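You operate a simulated robot arm through the tools that you are given. There is no shell and no other tool. Be economical: measure what you need, move in short steps, check, and stop when the job is done.

You are at the controls of a simulated robot arm. One attempt, no reset.

JOB
Gauge both tyres by the tank and tag the shallower tread front axle.
Fine: the tag stands on top of that tyre; the tread gauge goes back where it lay. Set down upright: tread gauge, what you pick out.

Only the result counts: the job must be done as asked and must still hold three seconds after the hand-in. Knocking over, shifting, dropping, spilling or breaking anything else fails it.

ROBOT AND FRAMES
A 7-joint arm with a two-finger gripper, hanging from a carriage that runs on a rail from [-258.1, 0.2] to [29.9, 0] (x, y) and turns from -6.109 to 5.882 rad about z. Base frame: it is fixed where the carriage stands at the start and does not move with it; the origin is on the floor, on the carriage's upright axis, x ahead of it, y to its left, z up. Units: cm, rad, N and s.
With the tool pointing down near the work surface it reaches from about 10 to 52 cm from the robot's upright axis, wherever it stands. Its first joint turns from -2.897 to 2.897 rad. Places, roughly: tyre with the white dot [60, -20, 40]; tyre with the yellow dot [60, -50, 40]. Payload 1.37 kg.
The tool frame sits at the grasp point between the pads (the TCP): z along the fingers, y along the line on which they close. The tips reach 1.6 cm beyond it. The gripper opens to 9.2 cm. The gripper's body begins 7.4 cm behind the TCP.
Orientation is that of the tool frame in the base frame, as [roll, pitch, yaw] about the fixed x, y, z axes, in that order (R = Rz(yaw) Ry(pitch) Rx(roll)). With the fingers straight down and closing along the base's y, the tool's x points along the base's -x, its y along +y and its z along -z.

CONTROLS
- The arm moves only by the tool send_rows. Its argument "targets" is text: rows parted by semicolons, each of 6 numbers parted by spaces: the shift along the base's x, y, z in cm, then the turn, a rotation vector about the base's x, y, z in degrees. In form: dx dy dz rx ry rz; .... A call has 1 to 8 rows; each row is the pose to reach, as a shift and turn from the pose commanded when the call began. "claw" is the finger opening in cm, from 0 to 9.2, set as the call begins (left out, the last holds). Rows are played at 5 a second. More than 5 cm and 0.15 rad between two rows, or a gripper value outside its range, and nothing of the call is played. A pose out of reach is approached as far as the arm can. The call stops where the force on the tool passes 40 N (or 10 N more than at its start, if that is more) or the arm is blocked; 0.2 s more then pass. The fingers move at their own pace and stop on an object; they squeeze with about 26 N. The grip force told is the motor's: it shows also when the fingers shut on nothing. Time passes only in rows, and 0.2 s behind the last, so rows that repeat a pose let the fingers close. The reply holds the time, the measured pose of the TCP, the force on the tool along the base axes, the opening and the grip force, in the units named above and with some noise, with the torque about the TCP (base axes, N m) and any sound that the robot's microphone picked up.
- Cameras (640 x 400 px; columns grow to the right, rows downward): "scene" is now at [24.54, -3.45, 154.33]; the picture's right is [-0.61, -0.79, 0.00], its down [-0.74, 0.57, -0.36] and it looks along [0.29, -0.22, -0.93] (base axes); focal length 267 px, centre (320, 200). "wrist" rides on the gripper at [7.1, 1.9, -11.1] in the tool frame; the picture's right is [-0.26, 0.97, 0.00], its down [-0.78, -0.21, -0.59] and it looks along [-0.57, -0.15, 0.81] (tool axes); focal length 280 px, centre (320, 200). There is no depth. A picture from a camera that has moved, and an enlarged one, comes with that camera's place and axes in the base frame and with its lens.
- capture(camera): a new picture of that camera. It takes no simulated time.
- slide_trunk(by): slides the trunk up (or, below 0, down) by that many cm; the arm and the scene camera ride with it, the base frame stays. It gives what a move gives, with no picture.
- base_move(legs): drives the robot by 1 to 6 legs, each [ahead, left, turn to the left] in cm, cm and rad, along the robot's own axes; the way and the turn of a leg run together, so that a leg with both is an arc; at most 150 cm and 3.142 rad a leg. The arm and the cameras ride along, it lands a little off, and it stops where it bumps. It keeps to its track: a leg is cut to what the track allows. It gives what a move gives.
- head_to(pan, tilt): turns the head with the scene camera to pan (to the left, within 2.705 rad either way) and tilt (down, from -0.506 to 1.204), counted from straight ahead of the robot. It gives what a move gives.
- inspect(camera, box): a new picture of the part [left, top, right, bottom] of that camera's present view, enlarged. It takes no simulated time.
- hand_in(): hands the job in; it is judged then, once.

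Go step by step. Nothing tells you exact positions but the pictures and the camera data: compare them with the known pose of the tool, close in by small moves and look again before you grip or let go. The budget is 120 turns and 82 pictures, counting those below and the enlarged ones. Unless the task says otherwise, let go and move clear before handing in, and close with one line.

The tools are called after ">>>" as name(argument=value, ...) on one line, values as JSON. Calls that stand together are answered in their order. send_rows: Moves the arm, as the interface text tells. Its arguments: {"type":"object","properties":{"targets":{"type":"string"},"claw":{"type":"number"}},"required":["targets"]} The other tools are called the same way: slide_trunk (by) slides the trunk up or down; base_move (legs) drives the base; head_to (pan, tilt) turns the head that bears the scene camera; capture (camera) takes a picture; inspect (camera, box) takes an enlarged picture of a part of a camera's view; hand_in () hands the job in.

At the start:

```text
clock: 0.0
position: [28.96, -22.31, 102.01]
ee_rot: [3.141, 0.0, -3.14]
wrist_force: [0.5, -0.3, -0.1]
wrist_torque: [0.0, 0.02, 0.01]
width: 9.19
finger_force: 0.2
trunk travel left (down, up): [-52.7, 13.3]
robot x, y, heading: [0.06, -0.21, 0.004]
head pan, tilt: [-0.661, 1.201]
```

scene: 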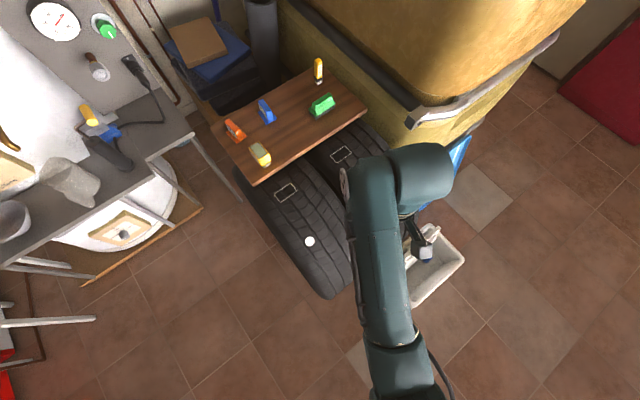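
wrist: 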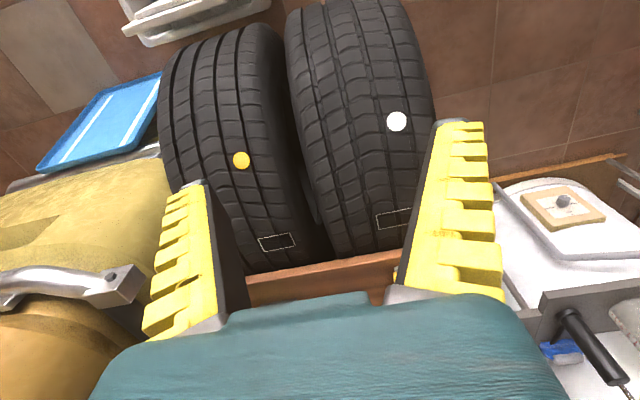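

I see two tyres lying side by side under a wooden board that carries several small coloured items. I'll enlarge the board to tell the tags from the gauge.

>>> inspect(camera="scene", box=[210, 50, 370, 190])

>>> inspect(camera="scene", box=[230, 120, 390, 300])

```text
2.86 times, centred on (290, 120) of scene
camera zoom: at [24.54, -3.45, 154.33], right [-0.61, -0.79, 0.0], down [-0.74, 0.57, -0.36], along [0.29, -0.22, -0.93], focal length 762 px, centre (406, 429)
```

zoom: 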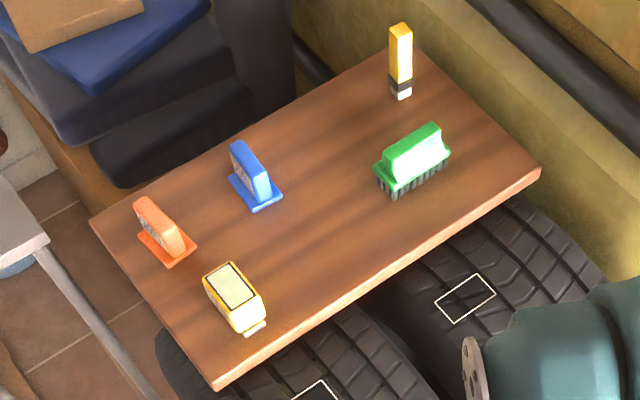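

```text
2.22 times, centred on (310, 210) of scene
camera zoom: at [24.54, -3.45, 154.33], right [-0.61, -0.79, 0.0], down [-0.74, 0.57, -0.36], along [0.29, -0.22, -0.93], focal length 593 px, centre (342, 178)
```

zoom: 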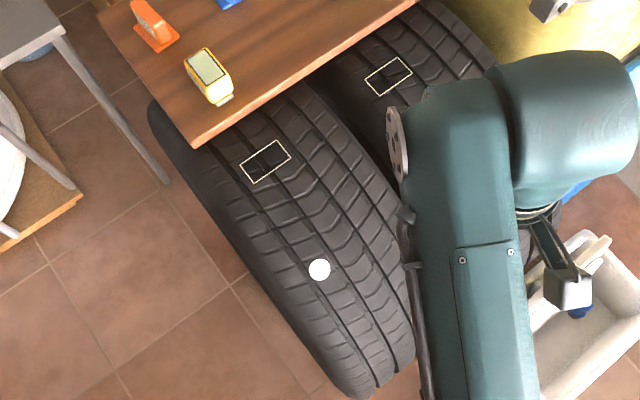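

The gauge looks like the yellow item with a display, and the tags are the blue and orange upright plates. By triangulation the tyre tops are at about z 70, so I'll drive forward for a closer look.

>>> base_move(legs=[[15, 0, 0]])

>>> capture(camera="wrist")

>>> capture(camera="scene")

```text
clock: 1.4
position: [43.86, -22.31, 102.06]
ee_rot: [3.141, -0.002, 3.14]
wrist_force: [-0.1, 0.5, -0.5]
wrist_torque: [0.0, 0.0, -0.02]
width: 9.18
finger_force: 0.1
trunk travel left (down, up): [-52.7, 13.3]
robot x, y, heading: [15.19, -0.19, -0.002]
head pan, tilt: [-0.661, 1.201]
```

```text
77 pictures are left
camera wrist: at [36.75, -20.43, 113.1], right [0.26, 0.96, 0.0], down [0.78, -0.21, 0.59], along [0.57, -0.15, -0.81], focal length 280 px, centre (320, 200)
```

wrist: 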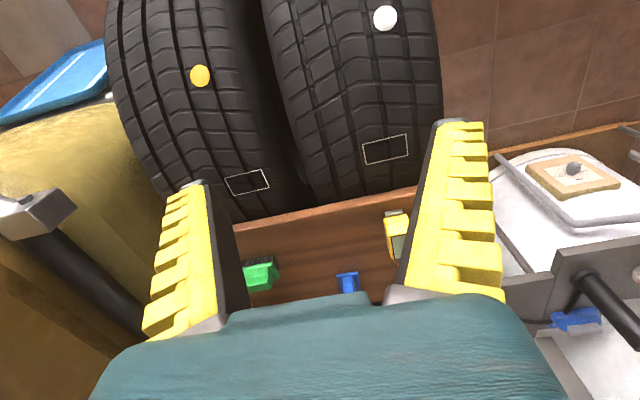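

```text
76 pictures are left
camera scene: at [39.5, -3.48, 154.33], right [-0.61, -0.79, 0.0], down [-0.74, 0.57, -0.36], along [0.29, -0.22, -0.93], focal length 267 px, centre (320, 200)
```

scene: 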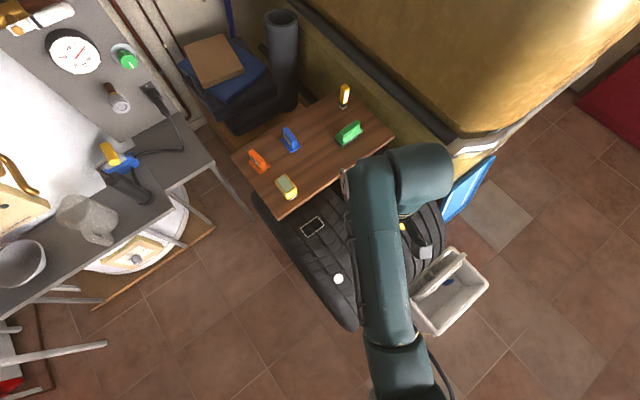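

The gauge is at about (74, -16, 76) and the tags are at about (88, -14) and (88, -28). I'll drive to the end of the rail.

>>> base_move(legs=[[14.6, 0, 0]])

>>> capture(camera="wrist")

>>> inspect(camera="scene", box=[230, 80, 410, 260])

```text
clock: 2.7
position: [58.32, -22.33, 102.06]
ee_rot: [-3.141, 0.002, -3.14]
wrist_force: [-0.1, 0.1, 0.3]
wrist_torque: [0.01, 0.02, 0.02]
width: 9.22
finger_force: 0.1
trunk travel left (down, up): [-52.7, 13.3]
robot x, y, heading: [29.5, 0.11, -0.002]
head pan, tilt: [-0.661, 1.201]
```

```text
75 pictures are left
camera wrist: at [51.2, -20.44, 113.1], right [0.26, 0.96, 0.0], down [0.78, -0.21, 0.59], along [0.57, -0.15, -0.81], focal length 280 px, centre (320, 200)
```

wrist: 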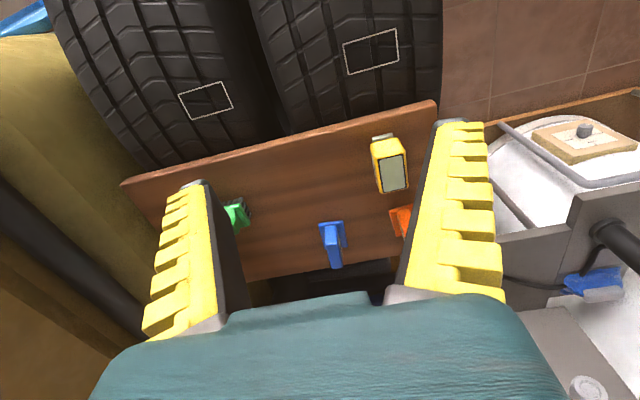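

```text
2.22 times, centred on (320, 170) of scene
camera zoom: at [53.96, -3.49, 154.33], right [-0.61, -0.79, 0.0], down [-0.74, 0.57, -0.36], along [0.29, -0.22, -0.93], focal length 593 px, centre (320, 267)
```

zoom: 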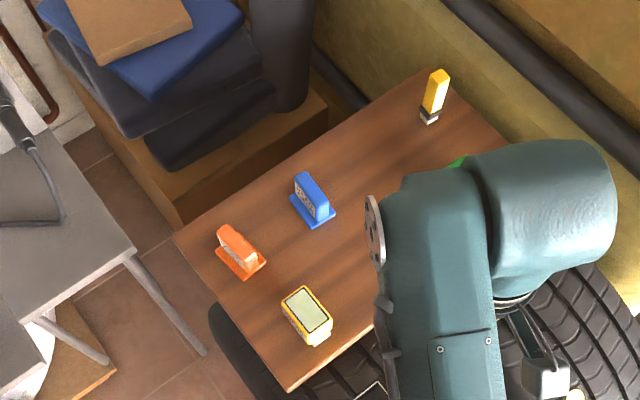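

The lettering on the tags faces the camera, so I'll enlarge it.

>>> inspect(camera="scene", box=[285, 130, 325, 155])

>>> inspect(camera="scene", box=[275, 145, 315, 170])

>>> inspect(camera="scene", box=[300, 170, 340, 195])

```text
16.00 times, centred on (305, 142) of scene
camera zoom: at [53.96, -3.49, 154.33], right [-0.61, -0.79, 0.0], down [-0.74, 0.57, -0.36], along [0.29, -0.22, -0.93], focal length 4269 px, centre (560, 1120)
```

zoom: 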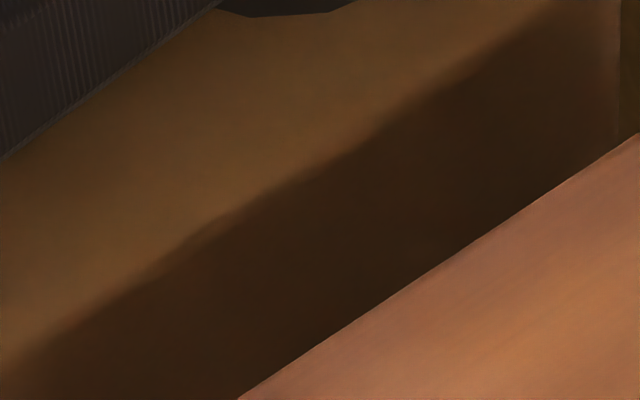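

```text
16.00 times, centred on (295, 158) of scene
camera zoom: at [53.96, -3.49, 154.33], right [-0.61, -0.79, 0.0], down [-0.74, 0.57, -0.36], along [0.29, -0.22, -0.93], focal length 4269 px, centre (720, 880)
```

zoom: 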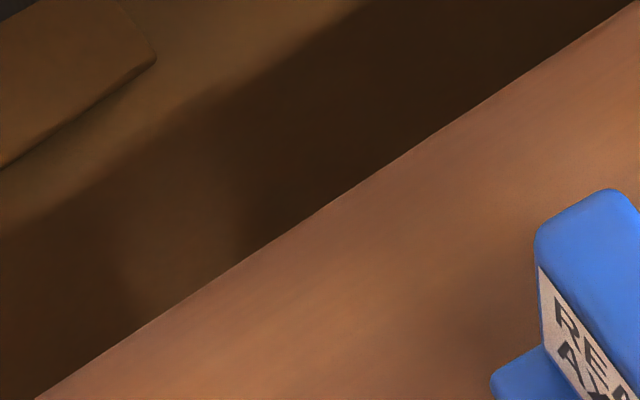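

```text
16.00 times, centred on (320, 182) of scene
camera zoom: at [53.96, -3.49, 154.33], right [-0.61, -0.79, 0.0], down [-0.74, 0.57, -0.36], along [0.29, -0.22, -0.93], focal length 4269 px, centre (320, 480)
```

zoom: 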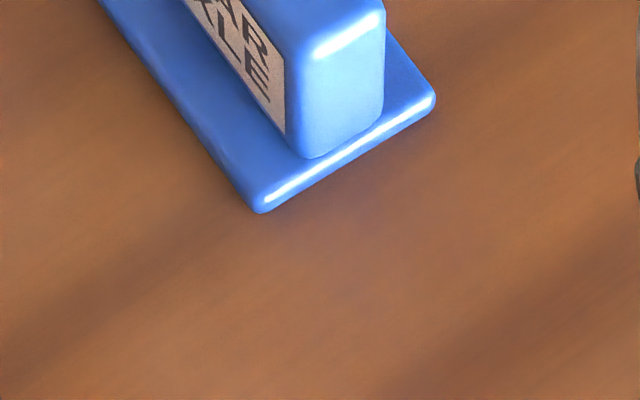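

Blue reads "REAR AXLE". I'll check the orange tag the same way, and the gauge as well.

>>> inspect(camera="scene", box=[268, 178, 300, 208])

>>> inspect(camera="scene", box=[290, 205, 340, 240])

>>> inspect(camera="wrist", box=[340, 120, 420, 240])

```text
13.33 times, centred on (284, 193) of scene
camera zoom: at [53.96, -3.49, 154.33], right [-0.61, -0.79, 0.0], down [-0.74, 0.57, -0.36], along [0.29, -0.22, -0.93], focal length 3558 px, centre (800, 293)
```

zoom: 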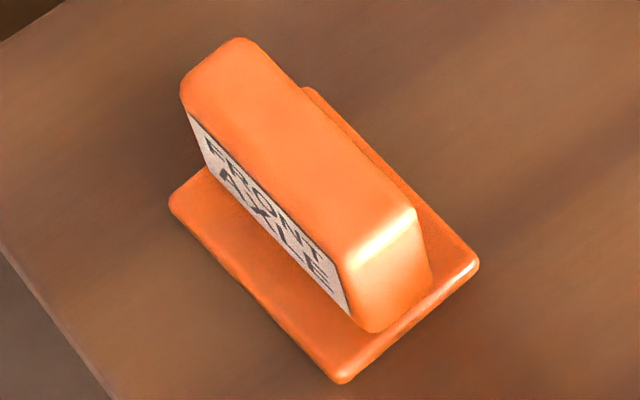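

```text
11.43 times, centred on (315, 222) of scene
camera zoom: at [53.96, -3.49, 154.33], right [-0.61, -0.79, 0.0], down [-0.74, 0.57, -0.36], along [0.29, -0.22, -0.93], focal length 3049 px, centre (377, -57)
```

zoom: 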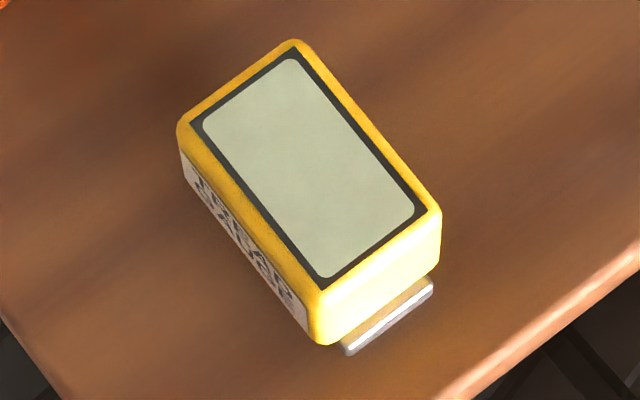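

```text
3.33 times, centred on (380, 180) of wrist
camera zoom: at [51.2, -20.44, 113.1], right [0.26, 0.96, 0.0], down [0.78, -0.21, 0.59], along [0.57, -0.15, -0.81], focal length 935 px, centre (120, 267)
```

zoom: 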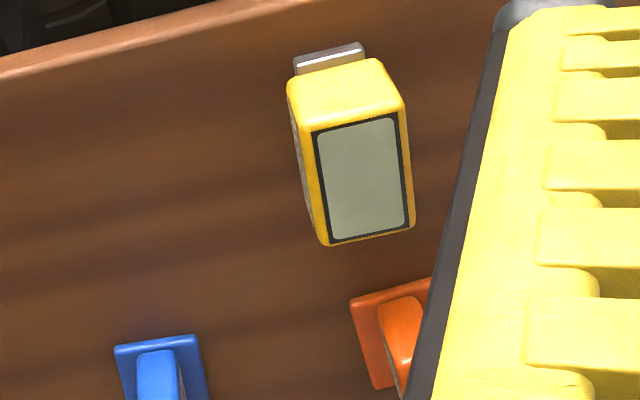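

The orange tag reads "FRONT AXLE", so that is the one to place. The gauge is aligned with x, its centre is near (73.7, -16.0) and its top is at about z 78.7. I'll move above it at a safe height and look again.

>>> send_rows(targets="4 1.6 0 0 0 0; 8 3.2 0 0 0 0; 12 4.8 0 0 0 0; 15.4 6.3 0 0 0 0; 15.4 6.3 -5 0 0 0; 15.4 6.3 -9 0 0 0; 15.4 6.3 -9 0 0 0", claw=9.2)

>>> capture(camera="wrist")

>>> capture(camera="scene")

```text
clock: 4.3
position: [73.7, -16.11, 92.94]
ee_rot: [3.142, 0.0, 3.14]
wrist_force: [0.7, 0.5, 0.1]
wrist_torque: [-0.01, -0.03, 0.03]
width: 9.19
finger_force: 0.1
trunk travel left (down, up): [-52.7, 13.3]
robot x, y, heading: [29.35, 0.27, 0.001]
head pan, tilt: [-0.661, 1.201]
```

```text
67 pictures are left
camera wrist: at [66.59, -14.19, 104.09], right [0.26, 0.96, 0.0], down [0.78, -0.21, 0.59], along [0.57, -0.15, -0.81], focal length 280 px, centre (320, 200)
```

wrist: 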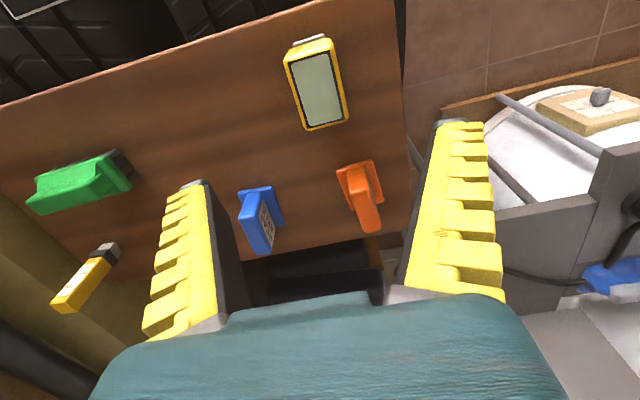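

```text
66 pictures are left
camera scene: at [53.96, -3.49, 154.33], right [-0.61, -0.79, 0.0], down [-0.74, 0.57, -0.36], along [0.29, -0.22, -0.93], focal length 267 px, centre (320, 200)
```

scene: 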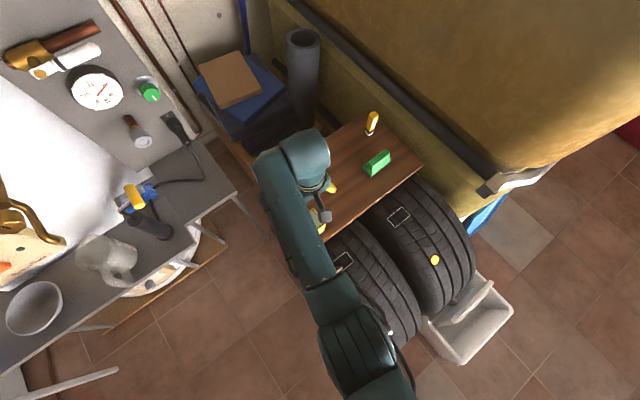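

The gauge is centred between the fingers in y at about -16, with x around 73.1. I'll descend partway and check.

>>> send_rows(targets="-0.3 0.1 -4 0 0 0; -0.6 0.1 -8 0 0 0; -0.6 0.1 -8 0 0 0")

>>> capture(camera="wrist")

```text
clock: 5.1
position: [73.35, -15.99, 85.1]
ee_rot: [3.141, 0.0, -3.14]
wrist_force: [0.4, 0.0, 0.6]
wrist_torque: [-0.02, 0.0, 0.01]
width: 9.17
finger_force: 0.0
trunk travel left (down, up): [-52.7, 13.3]
robot x, y, heading: [29.53, -0.08, 0.002]
head pan, tilt: [-0.661, 1.201]
```

```text
65 pictures are left
camera wrist: at [66.11, -14.1, 96.15], right [0.26, 0.96, 0.0], down [0.78, -0.21, 0.59], along [0.57, -0.15, -0.81], focal length 280 px, centre (320, 200)
```

wrist: 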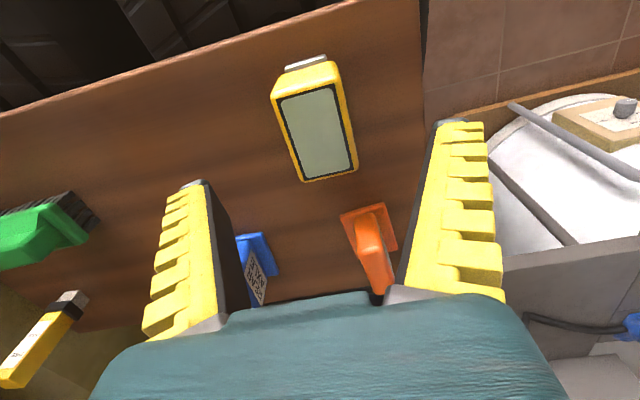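

The board is at about z 72.4 and the gauge top at about 79.5. I'll lower to z 77 and close on it.

>>> send_rows(targets="-0.3 0.1 -3 0 0 0; -0.3 0.1 -6 0 0 0; -0.3 0.1 -8 0 0 0; -0.3 0.1 -8 0 0 0")

>>> capture(camera="wrist")

```text
clock: 6.1
position: [72.85, -15.99, 76.85]
ee_rot: [-3.141, -0.001, -3.141]
wrist_force: [0.1, -1.0, -0.4]
wrist_torque: [-0.01, -0.03, -0.01]
width: 9.17
finger_force: 0.1
trunk travel left (down, up): [-52.7, 13.3]
robot x, y, heading: [29.54, 0.26, -0.003]
head pan, tilt: [-0.661, 1.201]
```

```text
64 pictures are left
camera wrist: at [65.74, -14.04, 88.06], right [0.26, 0.96, 0.0], down [0.78, -0.21, 0.59], along [0.57, -0.15, -0.81], focal length 280 px, centre (320, 200)
```

wrist: 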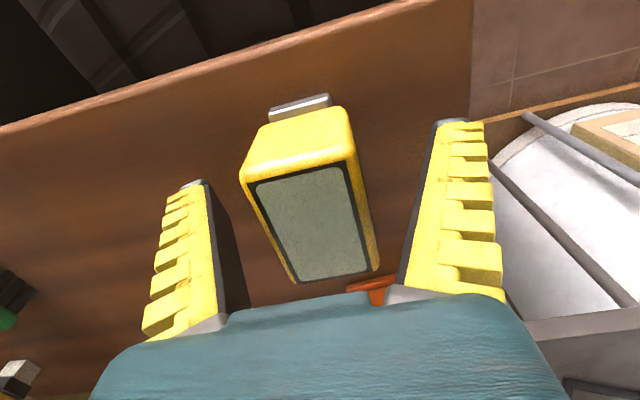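

The gauge sits between the fingers, about 0.2 cm toward -y. I'll nudge to centre and close.

>>> send_rows(targets="0.1 -0.25 0 0 0 0; 0.1 -0.25 0 0 0 0")

>>> send_rows(targets="0 0 0 0 0 0; 0 0 0 0 0 0; 0 0 0 0 0 0; 0 0 0 0 0 0", claw=2.5)

>>> capture(camera="wrist")

```text
clock: 6.7
position: [72.89, -16.23, 77.05]
ee_rot: [3.142, -0.002, -3.141]
wrist_force: [0.7, 0.9, -0.6]
wrist_torque: [-0.01, 0.03, -0.03]
width: 9.17
finger_force: 0.2
trunk travel left (down, up): [-52.7, 13.3]
robot x, y, heading: [29.36, 0.16, -0.0]
head pan, tilt: [-0.661, 1.201]
```

```text
clock: 7.7
position: [73.07, -16.15, 77.1]
ee_rot: [-3.14, 0.002, -3.141]
wrist_force: [-4.4, 2.2, 13.5]
wrist_torque: [0.07, 0.22, -0.01]
width: 3.61
finger_force: 26.3
trunk travel left (down, up): [-52.7, 13.3]
robot x, y, heading: [29.52, -0.14, -0.001]
head pan, tilt: [-0.661, 1.201]
```

```text
63 pictures are left
camera wrist: at [65.88, -14.27, 88.16], right [0.26, 0.96, 0.0], down [0.78, -0.21, 0.59], along [0.57, -0.16, -0.81], focal length 280 px, centre (320, 200)
```

wrist: 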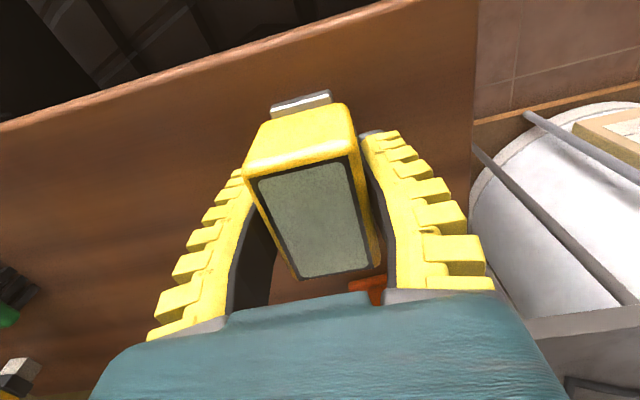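

I have the gauge gripped; it lay at about (72.95, -16.15) with the TCP at z 77.05. I'll lift it and carry it toward the white-dot tyre's marked patch near (59.6, -15.6, 70).

>>> send_rows(targets="0 0 1 0 0 0; 0 0 4 0 0 0; 0 0 8 0 0 0; -4 0 8 0 0 0; -8 0 8 0 0 0; -12 0 8 0 0 0; -13.4 0.4 8 0 0 0; -13.4 0.4 8 0 0 0")

>>> capture(camera="wrist")

>>> capture(camera="scene")

```text
clock: 9.5
position: [59.47, -15.67, 84.87]
ee_rot: [3.141, -0.002, 3.141]
wrist_force: [-0.7, 1.0, -1.0]
wrist_torque: [-0.02, 0.02, 0.03]
width: 3.6
finger_force: 26.4
trunk travel left (down, up): [-52.7, 13.3]
robot x, y, heading: [29.59, -0.06, -0.0]
head pan, tilt: [-0.661, 1.201]
```

```text
62 pictures are left
camera wrist: at [52.35, -13.71, 96.04], right [0.26, 0.96, 0.0], down [0.78, -0.21, 0.59], along [0.57, -0.15, -0.81], focal length 280 px, centre (320, 200)
```

wrist: 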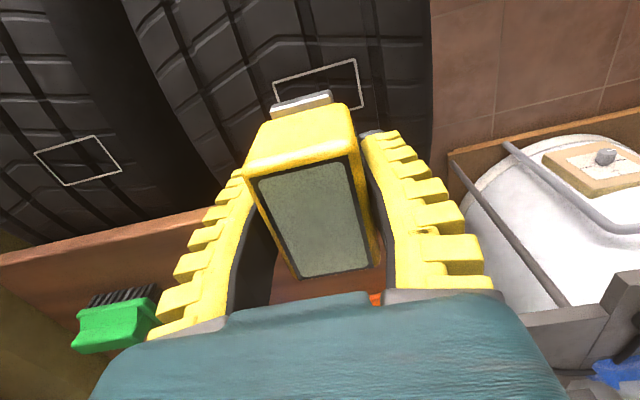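

```text
61 pictures are left
camera scene: at [53.96, -3.49, 154.33], right [-0.61, -0.79, 0.0], down [-0.74, 0.57, -0.36], along [0.29, -0.22, -0.93], focal length 267 px, centre (320, 200)
```

scene: 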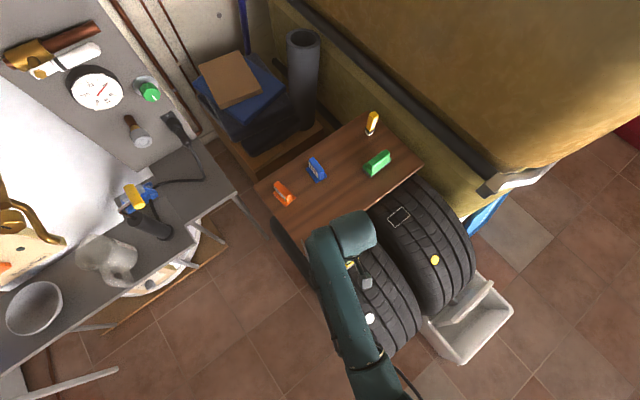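

The gauge is over the white-dot tyre's patch. I'll lower it quickly at first, then in small steps until it touches.

>>> send_rows(targets="0 0 -3 0 0 0; 0 0 -6 0 0 0; 0 0 -7.5 0 0 0; 0 0 -7.5 0 0 0")

>>> capture(camera="wrist")

```text
clock: 10.5
position: [59.39, -15.74, 77.55]
ee_rot: [-3.141, -0.001, 3.141]
wrist_force: [0.0, 0.2, -1.0]
wrist_torque: [0.01, -0.01, -0.02]
width: 3.57
finger_force: 26.0
trunk travel left (down, up): [-52.7, 13.3]
robot x, y, heading: [29.18, 0.22, 0.002]
head pan, tilt: [-0.661, 1.201]
```

```text
60 pictures are left
camera wrist: at [52.34, -13.77, 88.59], right [0.26, 0.96, 0.0], down [0.78, -0.21, 0.59], along [0.57, -0.15, -0.81], focal length 280 px, centre (320, 200)
```

wrist: 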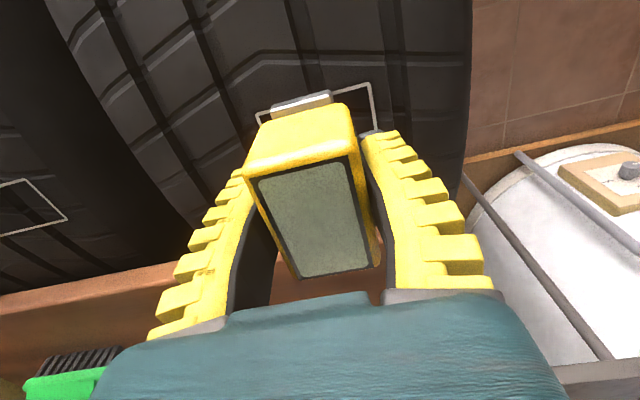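

I'm almost aligned. I'll shift slightly and descend in fine steps until contact.

>>> send_rows(targets="0.3 0.2 0 0 0 0; 0.3 0.2 -0.5 0 0 0; 0.3 0.2 -0.9 0 0 0; 0.3 0.2 -1.2 0 0 0; 0.3 0.2 -1.5 0 0 0; 0.3 0.2 -1.7 0 0 0")

>>> inspect(camera="wrist", box=[220, 70, 420, 300])

```text
clock: 11.9
position: [59.75, -15.46, 75.85]
ee_rot: [-3.142, 0.002, 3.141]
wrist_force: [-0.2, 0.0, -1.9]
wrist_torque: [-0.04, 0.0, -0.03]
width: 3.59
finger_force: 26.0
trunk travel left (down, up): [-52.7, 13.3]
robot x, y, heading: [29.53, -0.05, -0.002]
head pan, tilt: [-0.661, 1.201]
```

```text
1.74 times, centred on (320, 185) of wrist
camera zoom: at [52.69, -13.58, 86.89], right [0.26, 0.96, 0.0], down [0.78, -0.21, 0.59], along [0.57, -0.15, -0.81], focal length 488 px, centre (320, 226)
```

zoom: 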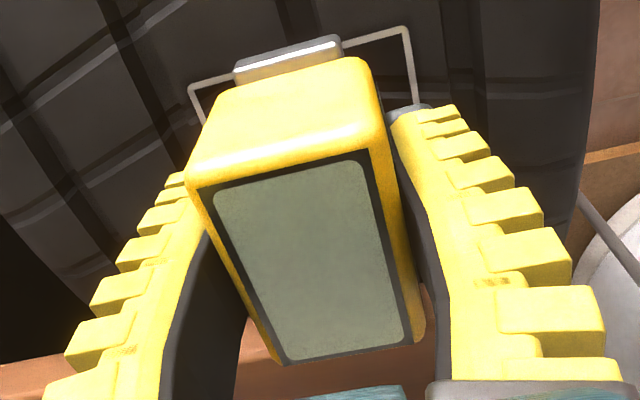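

No contact yet, so I'll continue down.

>>> send_rows(targets="0 0 -0.2 0 0 0; 0 0 -0.4 0 0 0; 0 0 -0.6 0 0 0; 0 0 -0.8 0 0 0; 0 0 -1.0 0 0 0")

>>> inspect(camera="wrist", box=[220, 70, 420, 300])

```text
clock: 13.1
position: [59.88, -15.58, 74.86]
ee_rot: [-3.141, 0.0, -3.141]
wrist_force: [-0.4, -0.3, -2.0]
wrist_torque: [0.0, -0.03, -0.01]
width: 3.6
finger_force: 26.1
trunk travel left (down, up): [-52.7, 13.3]
robot x, y, heading: [29.14, -0.14, -0.001]
head pan, tilt: [-0.661, 1.201]
```

```text
1.74 times, centred on (320, 185) of wrist
camera zoom: at [52.69, -13.6, 85.92], right [0.26, 0.96, 0.0], down [0.78, -0.21, 0.59], along [0.57, -0.15, -0.81], focal length 488 px, centre (320, 226)
```

zoom: 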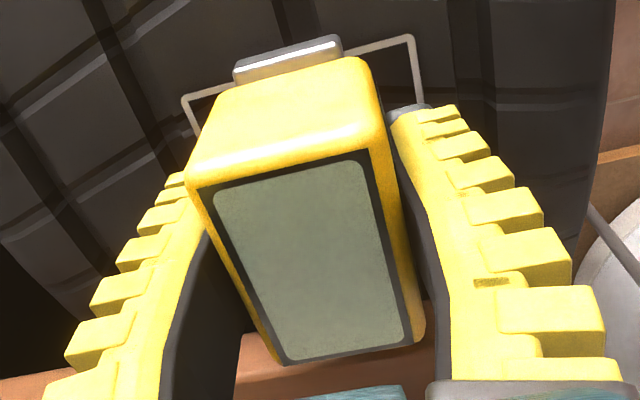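

>>> send_rows(targets="0 0 -0.15 0 0 0; 0 0 -0.3 0 0 0; 0 0 -0.45 0 0 0; 0 0 -0.6 0 0 0; 0 0 -0.7 0 0 0")

>>> inspect(camera="wrist", box=[220, 70, 420, 300])

```text
clock: 14.3
position: [60.05, -15.5, 74.24]
ee_rot: [-3.139, 0.003, 3.141]
wrist_force: [-5.1, 2.7, 21.4]
wrist_torque: [0.07, 0.06, 0.01]
width: 3.84
finger_force: 25.8
trunk travel left (down, up): [-52.7, 13.3]
robot x, y, heading: [29.38, -0.06, 0.001]
head pan, tilt: [-0.661, 1.201]
```

```text
1.74 times, centred on (320, 185) of wrist
camera zoom: at [52.78, -13.6, 85.27], right [0.26, 0.96, 0.0], down [0.78, -0.21, 0.59], along [0.57, -0.16, -0.81], focal length 488 px, centre (320, 226)
```

zoom: 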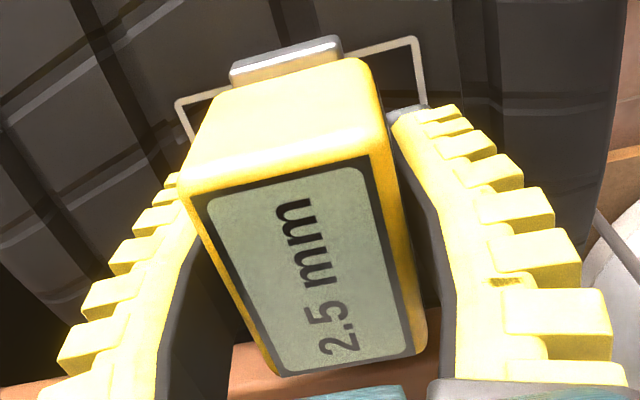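

The white-dot tyre reads 2.5 mm. I'll lift and move to the yellow-dot tyre's patch at about (59.7, -40.2).

>>> send_rows(targets="0 0 1 0 0 0; 0 0 4 0 0 0; 0 0 8 0 0 0; 0 -5 8 0 0 0; 0 -10 8 0 0 0; 0 -15 8 0 0 0; 0 -20 8 0 0 0; 0 -20 8 0 0 0")

>>> capture(camera="wrist")

>>> capture(camera="scene")

```text
clock: 16.1
position: [59.9, -35.38, 82.03]
ee_rot: [-3.141, -0.001, 3.141]
wrist_force: [-0.1, -0.2, -0.7]
wrist_torque: [0.0, 0.0, 0.04]
width: 3.58
finger_force: 26.3
trunk travel left (down, up): [-52.7, 13.3]
robot x, y, heading: [29.58, -0.03, 0.002]
head pan, tilt: [-0.661, 1.201]
```

```text
56 pictures are left
camera wrist: at [52.7, -33.55, 93.24], right [0.26, 0.96, 0.0], down [0.78, -0.21, 0.59], along [0.57, -0.15, -0.81], focal length 280 px, centre (320, 200)
```

wrist: 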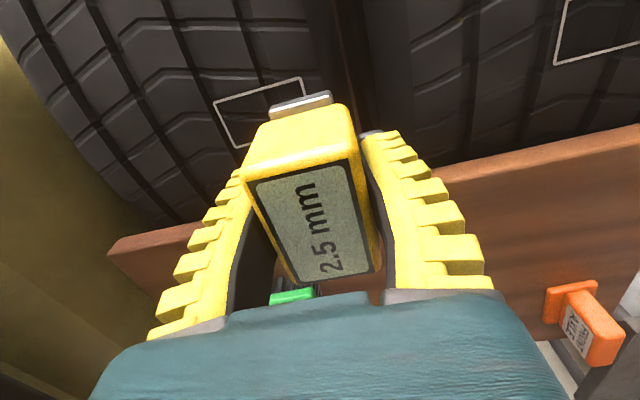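

```text
55 pictures are left
camera scene: at [53.97, -3.5, 154.33], right [-0.61, -0.79, 0.0], down [-0.74, 0.57, -0.36], along [0.29, -0.22, -0.93], focal length 267 px, centre (320, 200)
```

scene: 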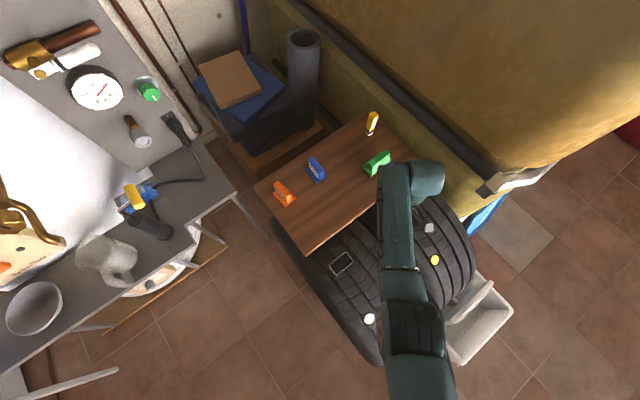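

The display holds its last reading. I'll move over to the yellow tyre's patch and come down on it.

>>> send_rows(targets="0 -2.5 0 0 0 0; 0 -4.5 0 0 0 0; 0 -4.5 -3 0 0 0; 0 -4.5 -6 0 0 0; 0 -4.5 -6 0 0 0")

>>> capture(camera="wrist")

>>> capture(camera="scene")

```text
clock: 17.3
position: [59.82, -39.95, 76.21]
ee_rot: [3.141, 0.002, 3.141]
wrist_force: [-0.3, -0.6, -0.5]
wrist_torque: [-0.01, -0.02, 0.04]
width: 3.59
finger_force: 26.0
trunk travel left (down, up): [-52.7, 13.3]
robot x, y, heading: [29.46, 0.07, 0.002]
head pan, tilt: [-0.661, 1.201]
```

```text
54 pictures are left
camera wrist: at [52.68, -38.08, 87.23], right [0.26, 0.96, 0.0], down [0.78, -0.21, 0.59], along [0.57, -0.15, -0.81], focal length 280 px, centre (320, 200)
```

wrist: 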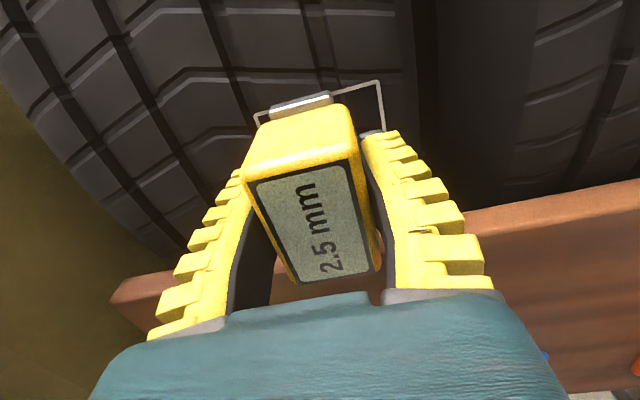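

```text
53 pictures are left
camera scene: at [53.96, -3.49, 154.33], right [-0.61, -0.79, 0.0], down [-0.74, 0.57, -0.36], along [0.29, -0.22, -0.93], focal length 267 px, centre (320, 200)
```

scene: 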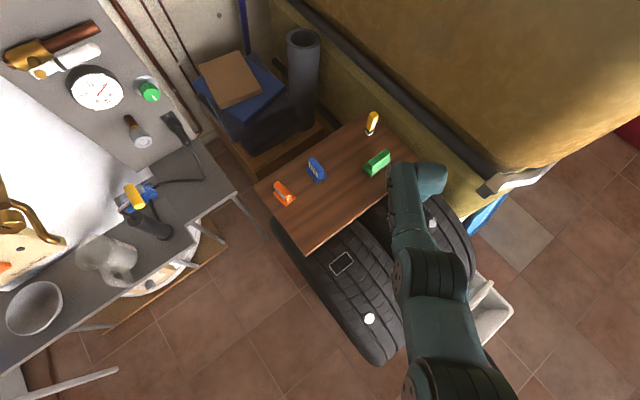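

Aligned much as before, so I'll descend in fine steps.

>>> send_rows(targets="0 0.2 -0.4 0 0 0; 0 0.2 -0.8 0 0 0; 0 0.2 -1.1 0 0 0; 0 0.2 -1.3 0 0 0; 0 0.2 -1.5 0 0 0; 0 0.2 -1.7 0 0 0; 0 0.2 -1.9 0 0 0; 0 0.2 -2.0 0 0 0")

>>> inspect(camera="wrist", box=[220, 70, 420, 300])

```text
clock: 19.1
position: [59.64, -39.48, 75.0]
ee_rot: [-3.141, 0.001, 3.141]
wrist_force: [-0.1, 0.4, -0.7]
wrist_torque: [-0.02, 0.02, 0.02]
width: 3.58
finger_force: 26.2
out of reach, approached as far as the arm can: row 4, 5, 6, 7, 8
trunk travel left (down, up): [-52.7, 13.3]
robot x, y, heading: [29.27, -0.01, 0.001]
head pan, tilt: [-0.661, 1.201]
```

```text
1.74 times, centred on (320, 185) of wrist
camera zoom: at [52.53, -37.69, 86.07], right [0.26, 0.96, 0.0], down [0.78, -0.21, 0.59], along [0.57, -0.15, -0.81], focal length 488 px, centre (320, 226)
```

zoom: 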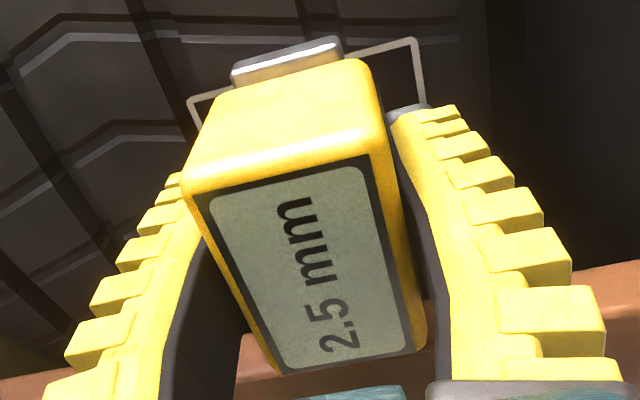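

The arm is at its reach limit here. I'll raise it, lower the trunk a bit, then finish with the arm.

>>> send_rows(targets="0 0 3 0 0 0; 0 0 7 0 0 0; 0 0 10 0 0 0; 0 0 10 0 0 0")

>>> slide_trunk(by=-9)

>>> capture(camera="wrist")

>>> capture(camera="scene")

```text
clock: 20.1
position: [59.56, -39.55, 84.95]
ee_rot: [-3.14, -0.002, 3.141]
wrist_force: [-0.1, 0.3, -0.9]
wrist_torque: [0.0, 0.01, -0.03]
width: 3.55
finger_force: 25.9
trunk travel left (down, up): [-52.7, 13.3]
robot x, y, heading: [29.54, -0.15, 0.002]
head pan, tilt: [-0.661, 1.201]
```

```text
clock: 21.4
position: [59.62, -39.61, 75.96]
ee_rot: [3.141, 0.0, -3.141]
wrist_force: [0.9, -0.4, -1.1]
wrist_torque: [0.03, 0.02, -0.02]
width: 3.6
finger_force: 25.7
trunk travel left (down, up): [-43.7, 22.3]
robot x, y, heading: [29.23, -0.33, -0.006]
head pan, tilt: [-0.661, 1.201]
```

```text
51 pictures are left
camera wrist: at [52.45, -37.69, 87.06], right [0.26, 0.96, 0.0], down [0.78, -0.21, 0.59], along [0.57, -0.15, -0.81], focal length 280 px, centre (320, 200)
```

wrist: 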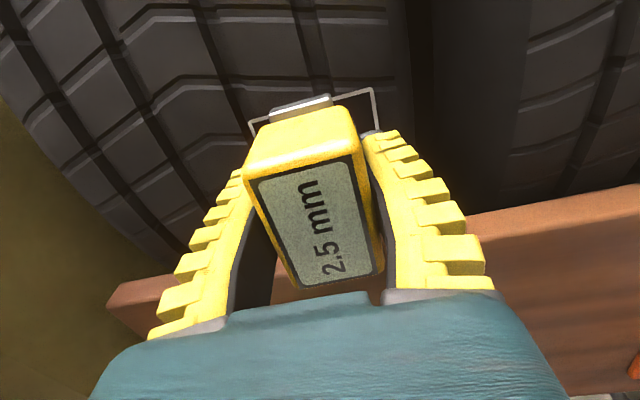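

```text
50 pictures are left
camera scene: at [53.97, -3.49, 145.33], right [-0.61, -0.79, 0.0], down [-0.74, 0.57, -0.36], along [0.29, -0.22, -0.93], focal length 267 px, centre (320, 200)
```

scene: 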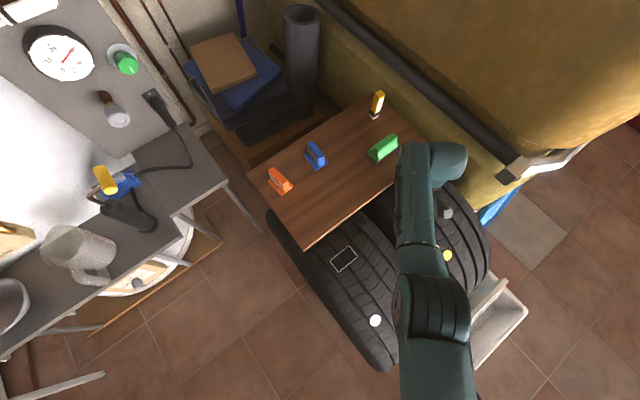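

Now I'll make the fine descent onto the yellow-dot patch.

>>> send_rows(targets="0.3 0 -0.4 0 0 0; 0.3 0 -0.8 0 0 0; 0.3 0 -1.1 0 0 0; 0.3 0 -1.3 0 0 0; 0.3 0 -1.5 0 0 0; 0.3 0 -1.6 0 0 0; 0.3 0 -1.7 0 0 0; 0.3 0 -1.8 0 0 0")

>>> inspect(camera="wrist", box=[220, 70, 420, 300])

```text
clock: 23.2
position: [59.93, -39.62, 74.28]
ee_rot: [-3.141, 0.0, 3.141]
wrist_force: [-3.3, 3.8, 11.3]
wrist_torque: [0.27, 0.5, -0.06]
width: 3.73
finger_force: 25.9
trunk travel left (down, up): [-43.7, 22.3]
robot x, y, heading: [29.27, -0.28, 0.002]
head pan, tilt: [-0.661, 1.201]
```

```text
1.74 times, centred on (320, 185) of wrist
camera zoom: at [52.77, -37.73, 85.33], right [0.26, 0.96, 0.0], down [0.78, -0.21, 0.59], along [0.57, -0.16, -0.81], focal length 488 px, centre (320, 226)
```

zoom: 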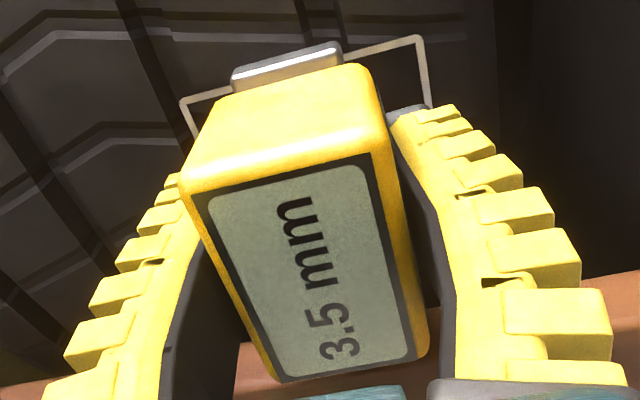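

The yellow tyre reads 3.5 mm, so the white-dot tyre (2.5 mm) is the shallower one. I'll put the gauge back first.

>>> send_rows(targets="0 0 1 0 0 0; 0 0 5 0 0 0; 0 0 10 0 0 0; 0 4.9 10 0 0 0; 0 9.8 10 0 0 0; 0 14.7 10 0 0 0; 0 19.6 10 0 0 0; 0 23.45 10 0 0 0")

>>> send_rows(targets="4.5 0 0 0 0 0; 9 0 0 0 0 0; 13.1 0 0 0 0 0; 13.1 0 0 0 0 0")

>>> capture(camera="wrist")

>>> capture(camera="scene")

```text
clock: 25.0
position: [59.81, -16.19, 84.25]
ee_rot: [3.141, 0.0, 3.141]
wrist_force: [0.4, -0.1, 0.2]
wrist_torque: [0.02, 0.01, -0.01]
width: 3.6
finger_force: 26.1
trunk travel left (down, up): [-43.7, 22.3]
robot x, y, heading: [29.36, 0.15, 0.002]
head pan, tilt: [-0.661, 1.201]
```

```text
clock: 26.0
position: [72.92, -16.05, 84.2]
ee_rot: [3.139, -0.001, 3.14]
wrist_force: [0.8, -0.3, -1.3]
wrist_torque: [-0.01, 0.02, 0.0]
width: 3.57
finger_force: 26.3
trunk travel left (down, up): [-43.7, 22.3]
robot x, y, heading: [29.45, 0.03, -0.002]
head pan, tilt: [-0.661, 1.201]
```

```text
48 pictures are left
camera wrist: at [65.88, -14.2, 95.29], right [0.26, 0.96, 0.0], down [0.78, -0.21, 0.59], along [0.57, -0.15, -0.81], focal length 280 px, centre (320, 200)
```

wrist: 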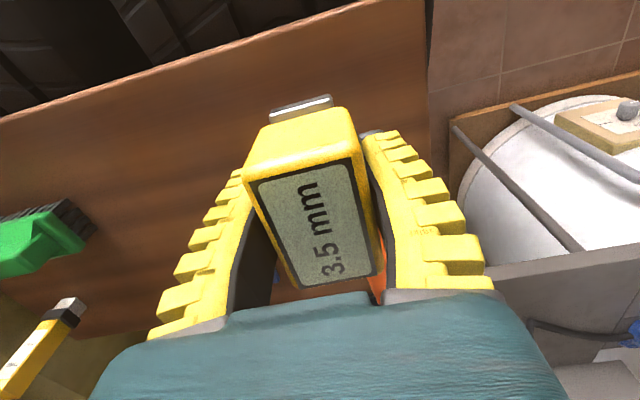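

```text
47 pictures are left
camera scene: at [53.97, -3.49, 145.33], right [-0.61, -0.79, 0.0], down [-0.74, 0.57, -0.36], along [0.29, -0.22, -0.93], focal length 267 px, centre (320, 200)
```

scene: 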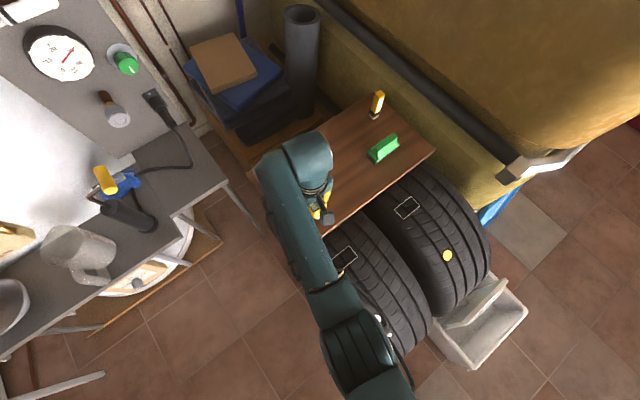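

I'm back above the gauge's spot. I'll lower it to the board, easing the last bit.

>>> send_rows(targets="0 0 -3 0 0 0; 0 0 -5.5 0 0 0; 0 0 -6.3 0 0 0; 0 0 -6.6 0 0 0; 0 0 -6.8 0 0 0; 0 0 -6.8 0 0 0")

```text
clock: 27.4
position: [73.04, -16.21, 77.33]
ee_rot: [-3.141, 0.001, 3.141]
wrist_force: [0.0, 0.4, -1.8]
wrist_torque: [0.01, 0.01, 0.0]
width: 3.6
finger_force: 25.8
trunk travel left (down, up): [-43.7, 22.3]
robot x, y, heading: [29.03, 0.15, -0.001]
head pan, tilt: [-0.661, 1.201]
```

>>> send_rows(targets="0 0 -0.1 0 0 0; 0 0 -0.2 0 0 0; 0 0 -0.3 0 0 0; 0 0 -0.3 0 0 0")

```text
clock: 28.4
position: [72.96, -16.22, 77.11]
ee_rot: [-3.141, 0.001, -3.141]
wrist_force: [0.5, -0.4, -1.6]
wrist_torque: [-0.02, -0.02, -0.02]
width: 3.57
finger_force: 26.2
trunk travel left (down, up): [-43.7, 22.3]
robot x, y, heading: [29.24, 0.25, -0.004]
head pan, tilt: [-0.661, 1.201]
```

>>> send_rows(targets="0 0 -0.1 0 0 0; 0 0 -0.2 0 0 0; 0 0 -0.3 0 0 0; 0 0 -0.35 0 0 0")

```text
clock: 29.4
position: [73.01, -16.16, 76.73]
ee_rot: [-3.14, 0.0, -3.141]
wrist_force: [-4.5, 1.6, 11.1]
wrist_torque: [0.22, 0.53, 0.03]
width: 3.61
finger_force: 26.2
trunk travel left (down, up): [-43.7, 22.3]
robot x, y, heading: [29.45, -0.37, 0.001]
head pan, tilt: [-0.661, 1.201]
```

It's in contact. I'll release and rise.

>>> send_rows(targets="0 0 0 0 0 0; 0 0 0 0 0 0; 0 0 0 0 0 0; 0 0 4 0 0 0; 0 0 8 0 0 0; 0 0 12 0 0 0; 0 0 12 0 0 0", claw=9.2)

>>> capture(camera="wrist")

```text
clock: 31.0
position: [73.04, -16.25, 88.7]
ee_rot: [-3.14, -0.001, -3.139]
wrist_force: [-0.8, 0.2, -0.2]
wrist_torque: [0.02, 0.03, 0.03]
width: 9.19
finger_force: 0.1
trunk travel left (down, up): [-43.7, 22.3]
robot x, y, heading: [29.83, -0.21, 0.0]
head pan, tilt: [-0.661, 1.201]
```

```text
46 pictures are left
camera wrist: at [65.84, -14.33, 99.77], right [0.26, 0.96, 0.0], down [0.78, -0.21, 0.59], along [0.57, -0.15, -0.81], focal length 280 px, centre (320, 200)
```

wrist: 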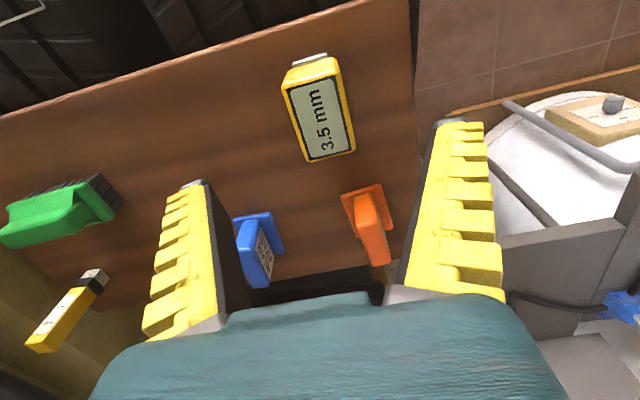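

The gauge is back on its spot. For the orange tag at about (87.5, -14.3) I need more reach, so I'll raise the arm, lower the trunk and extend forward.

>>> send_rows(targets="0 0 5 0 0 0; 0 0 10 0 0 0; 0 0 14 0 0 0; 0 0 14 0 0 0")

>>> slide_trunk(by=-11)

>>> send_rows(targets="4.8 0 0 0 0 0; 9.6 1 0 0 0 0; 12 1.9 0 0 0 0; 14 1.9 0 0 0 0; 14 1.9 0 0 0 0")

>>> capture(camera="wrist")

>>> capture(camera="scene")

```text
clock: 32.0
position: [72.98, -16.08, 102.72]
ee_rot: [-3.141, 0.0, -3.141]
wrist_force: [0.1, -0.2, -0.8]
wrist_torque: [0.02, 0.03, 0.04]
width: 9.18
finger_force: 0.1
trunk travel left (down, up): [-43.7, 22.3]
robot x, y, heading: [29.4, -0.21, 0.007]
head pan, tilt: [-0.661, 1.201]
```

```text
clock: 33.4
position: [72.98, -16.09, 91.73]
ee_rot: [3.141, 0.001, 3.142]
wrist_force: [0.6, 0.4, 0.3]
wrist_torque: [-0.02, 0.0, 0.02]
width: 9.2
finger_force: 0.0
trunk travel left (down, up): [-32.7, 33.3]
robot x, y, heading: [29.48, -0.23, 0.002]
head pan, tilt: [-0.661, 1.201]
```

```text
clock: 34.6
position: [87.07, -14.16, 91.66]
ee_rot: [-3.141, 0.001, -3.141]
wrist_force: [0.7, -0.2, 0.3]
wrist_torque: [0.01, 0.01, 0.0]
width: 9.18
finger_force: 0.0
trunk travel left (down, up): [-32.7, 33.3]
robot x, y, heading: [29.38, -0.19, -0.003]
head pan, tilt: [-0.661, 1.201]
```

```text
45 pictures are left
camera wrist: at [79.86, -12.2, 102.68], right [0.26, 0.96, 0.0], down [0.78, -0.21, 0.59], along [0.57, -0.15, -0.81], focal length 280 px, centre (320, 200)
```

wrist: 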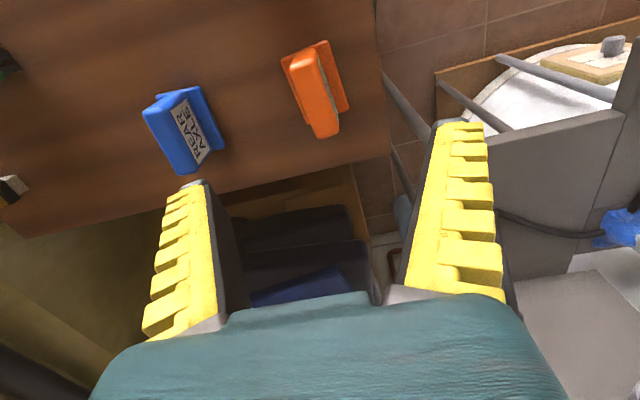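

```text
44 pictures are left
camera scene: at [53.97, -3.49, 134.33], right [-0.61, -0.79, 0.0], down [-0.74, 0.57, -0.36], along [0.29, -0.22, -0.93], focal length 267 px, centre (320, 200)
```

scene: 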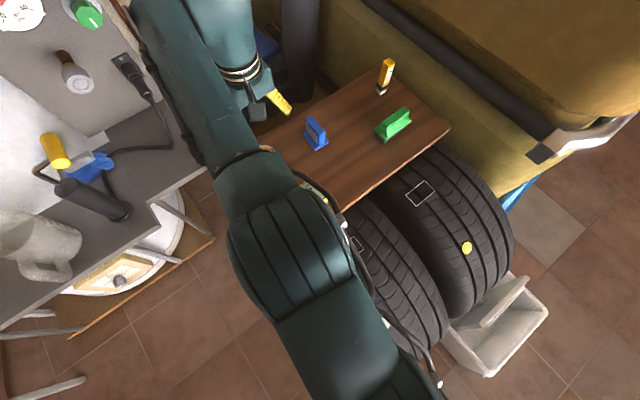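

The arm reaches. The tag is near (86.6, -14.3), turned about +5.5°. I'll rotate to match and descend partway.

>>> send_rows(targets="-0.2 -0.1 -3 0 0 3; -0.4 -0.1 -6 0 0 5.5; -0.4 -0.1 -6 0 0 5.5")

>>> capture(camera="wrist")

```text
clock: 35.4
position: [86.58, -14.24, 85.63]
ee_rot: [3.141, -0.001, -3.046]
wrist_force: [-0.3, -1.0, -0.3]
wrist_torque: [0.03, 0.0, 0.01]
width: 9.18
finger_force: 0.1
trunk travel left (down, up): [-32.7, 33.3]
robot x, y, heading: [29.2, 0.09, 0.004]
head pan, tilt: [-0.661, 1.201]
```

```text
43 pictures are left
camera wrist: at [79.29, -13.11, 96.65], right [0.17, 0.99, 0.0], down [0.8, -0.14, 0.59], along [0.58, -0.1, -0.81], focal length 280 px, centre (320, 200)
```

wrist: 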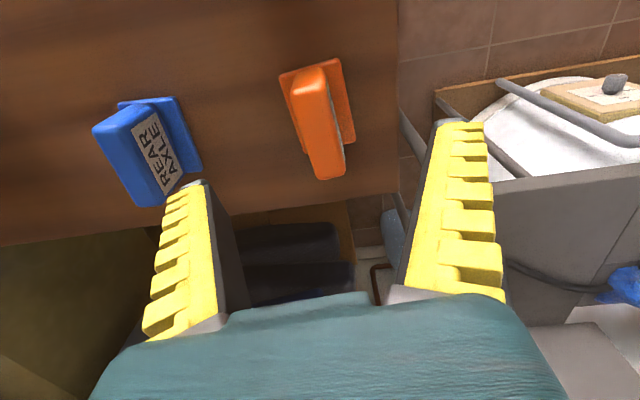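

The tag's centre is at about (86.8, -14.3) and its top near z 78. I'll descend more and check.

>>> send_rows(targets="0.1 -0.1 -3 0 0 0; 0.2 -0.1 -6 0 0 0; 0.2 -0.1 -8.2 0 0 0; 0.2 -0.1 -8.2 0 0 0")

>>> capture(camera="wrist")

```text
clock: 36.4
position: [86.77, -14.37, 77.47]
ee_rot: [-3.141, -0.001, -3.046]
wrist_force: [0.5, 0.0, -0.8]
wrist_torque: [0.05, 0.0, 0.01]
width: 9.2
finger_force: 0.2
trunk travel left (down, up): [-32.7, 33.3]
robot x, y, heading: [29.19, -0.17, 0.001]
head pan, tilt: [-0.661, 1.201]
```

```text
42 pictures are left
camera wrist: at [79.49, -13.22, 88.52], right [0.17, 0.99, 0.0], down [0.8, -0.14, 0.59], along [0.58, -0.1, -0.81], focal length 280 px, centre (320, 200)
```

wrist: 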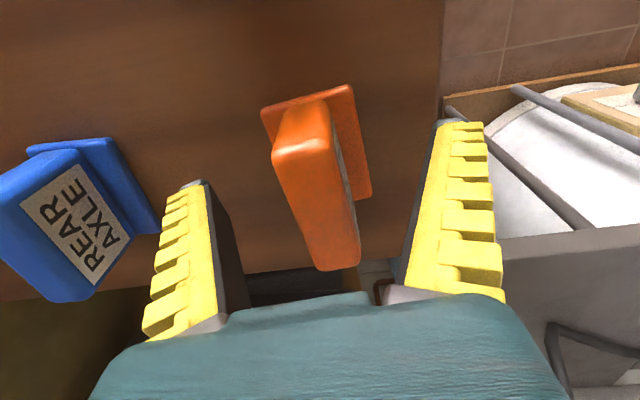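

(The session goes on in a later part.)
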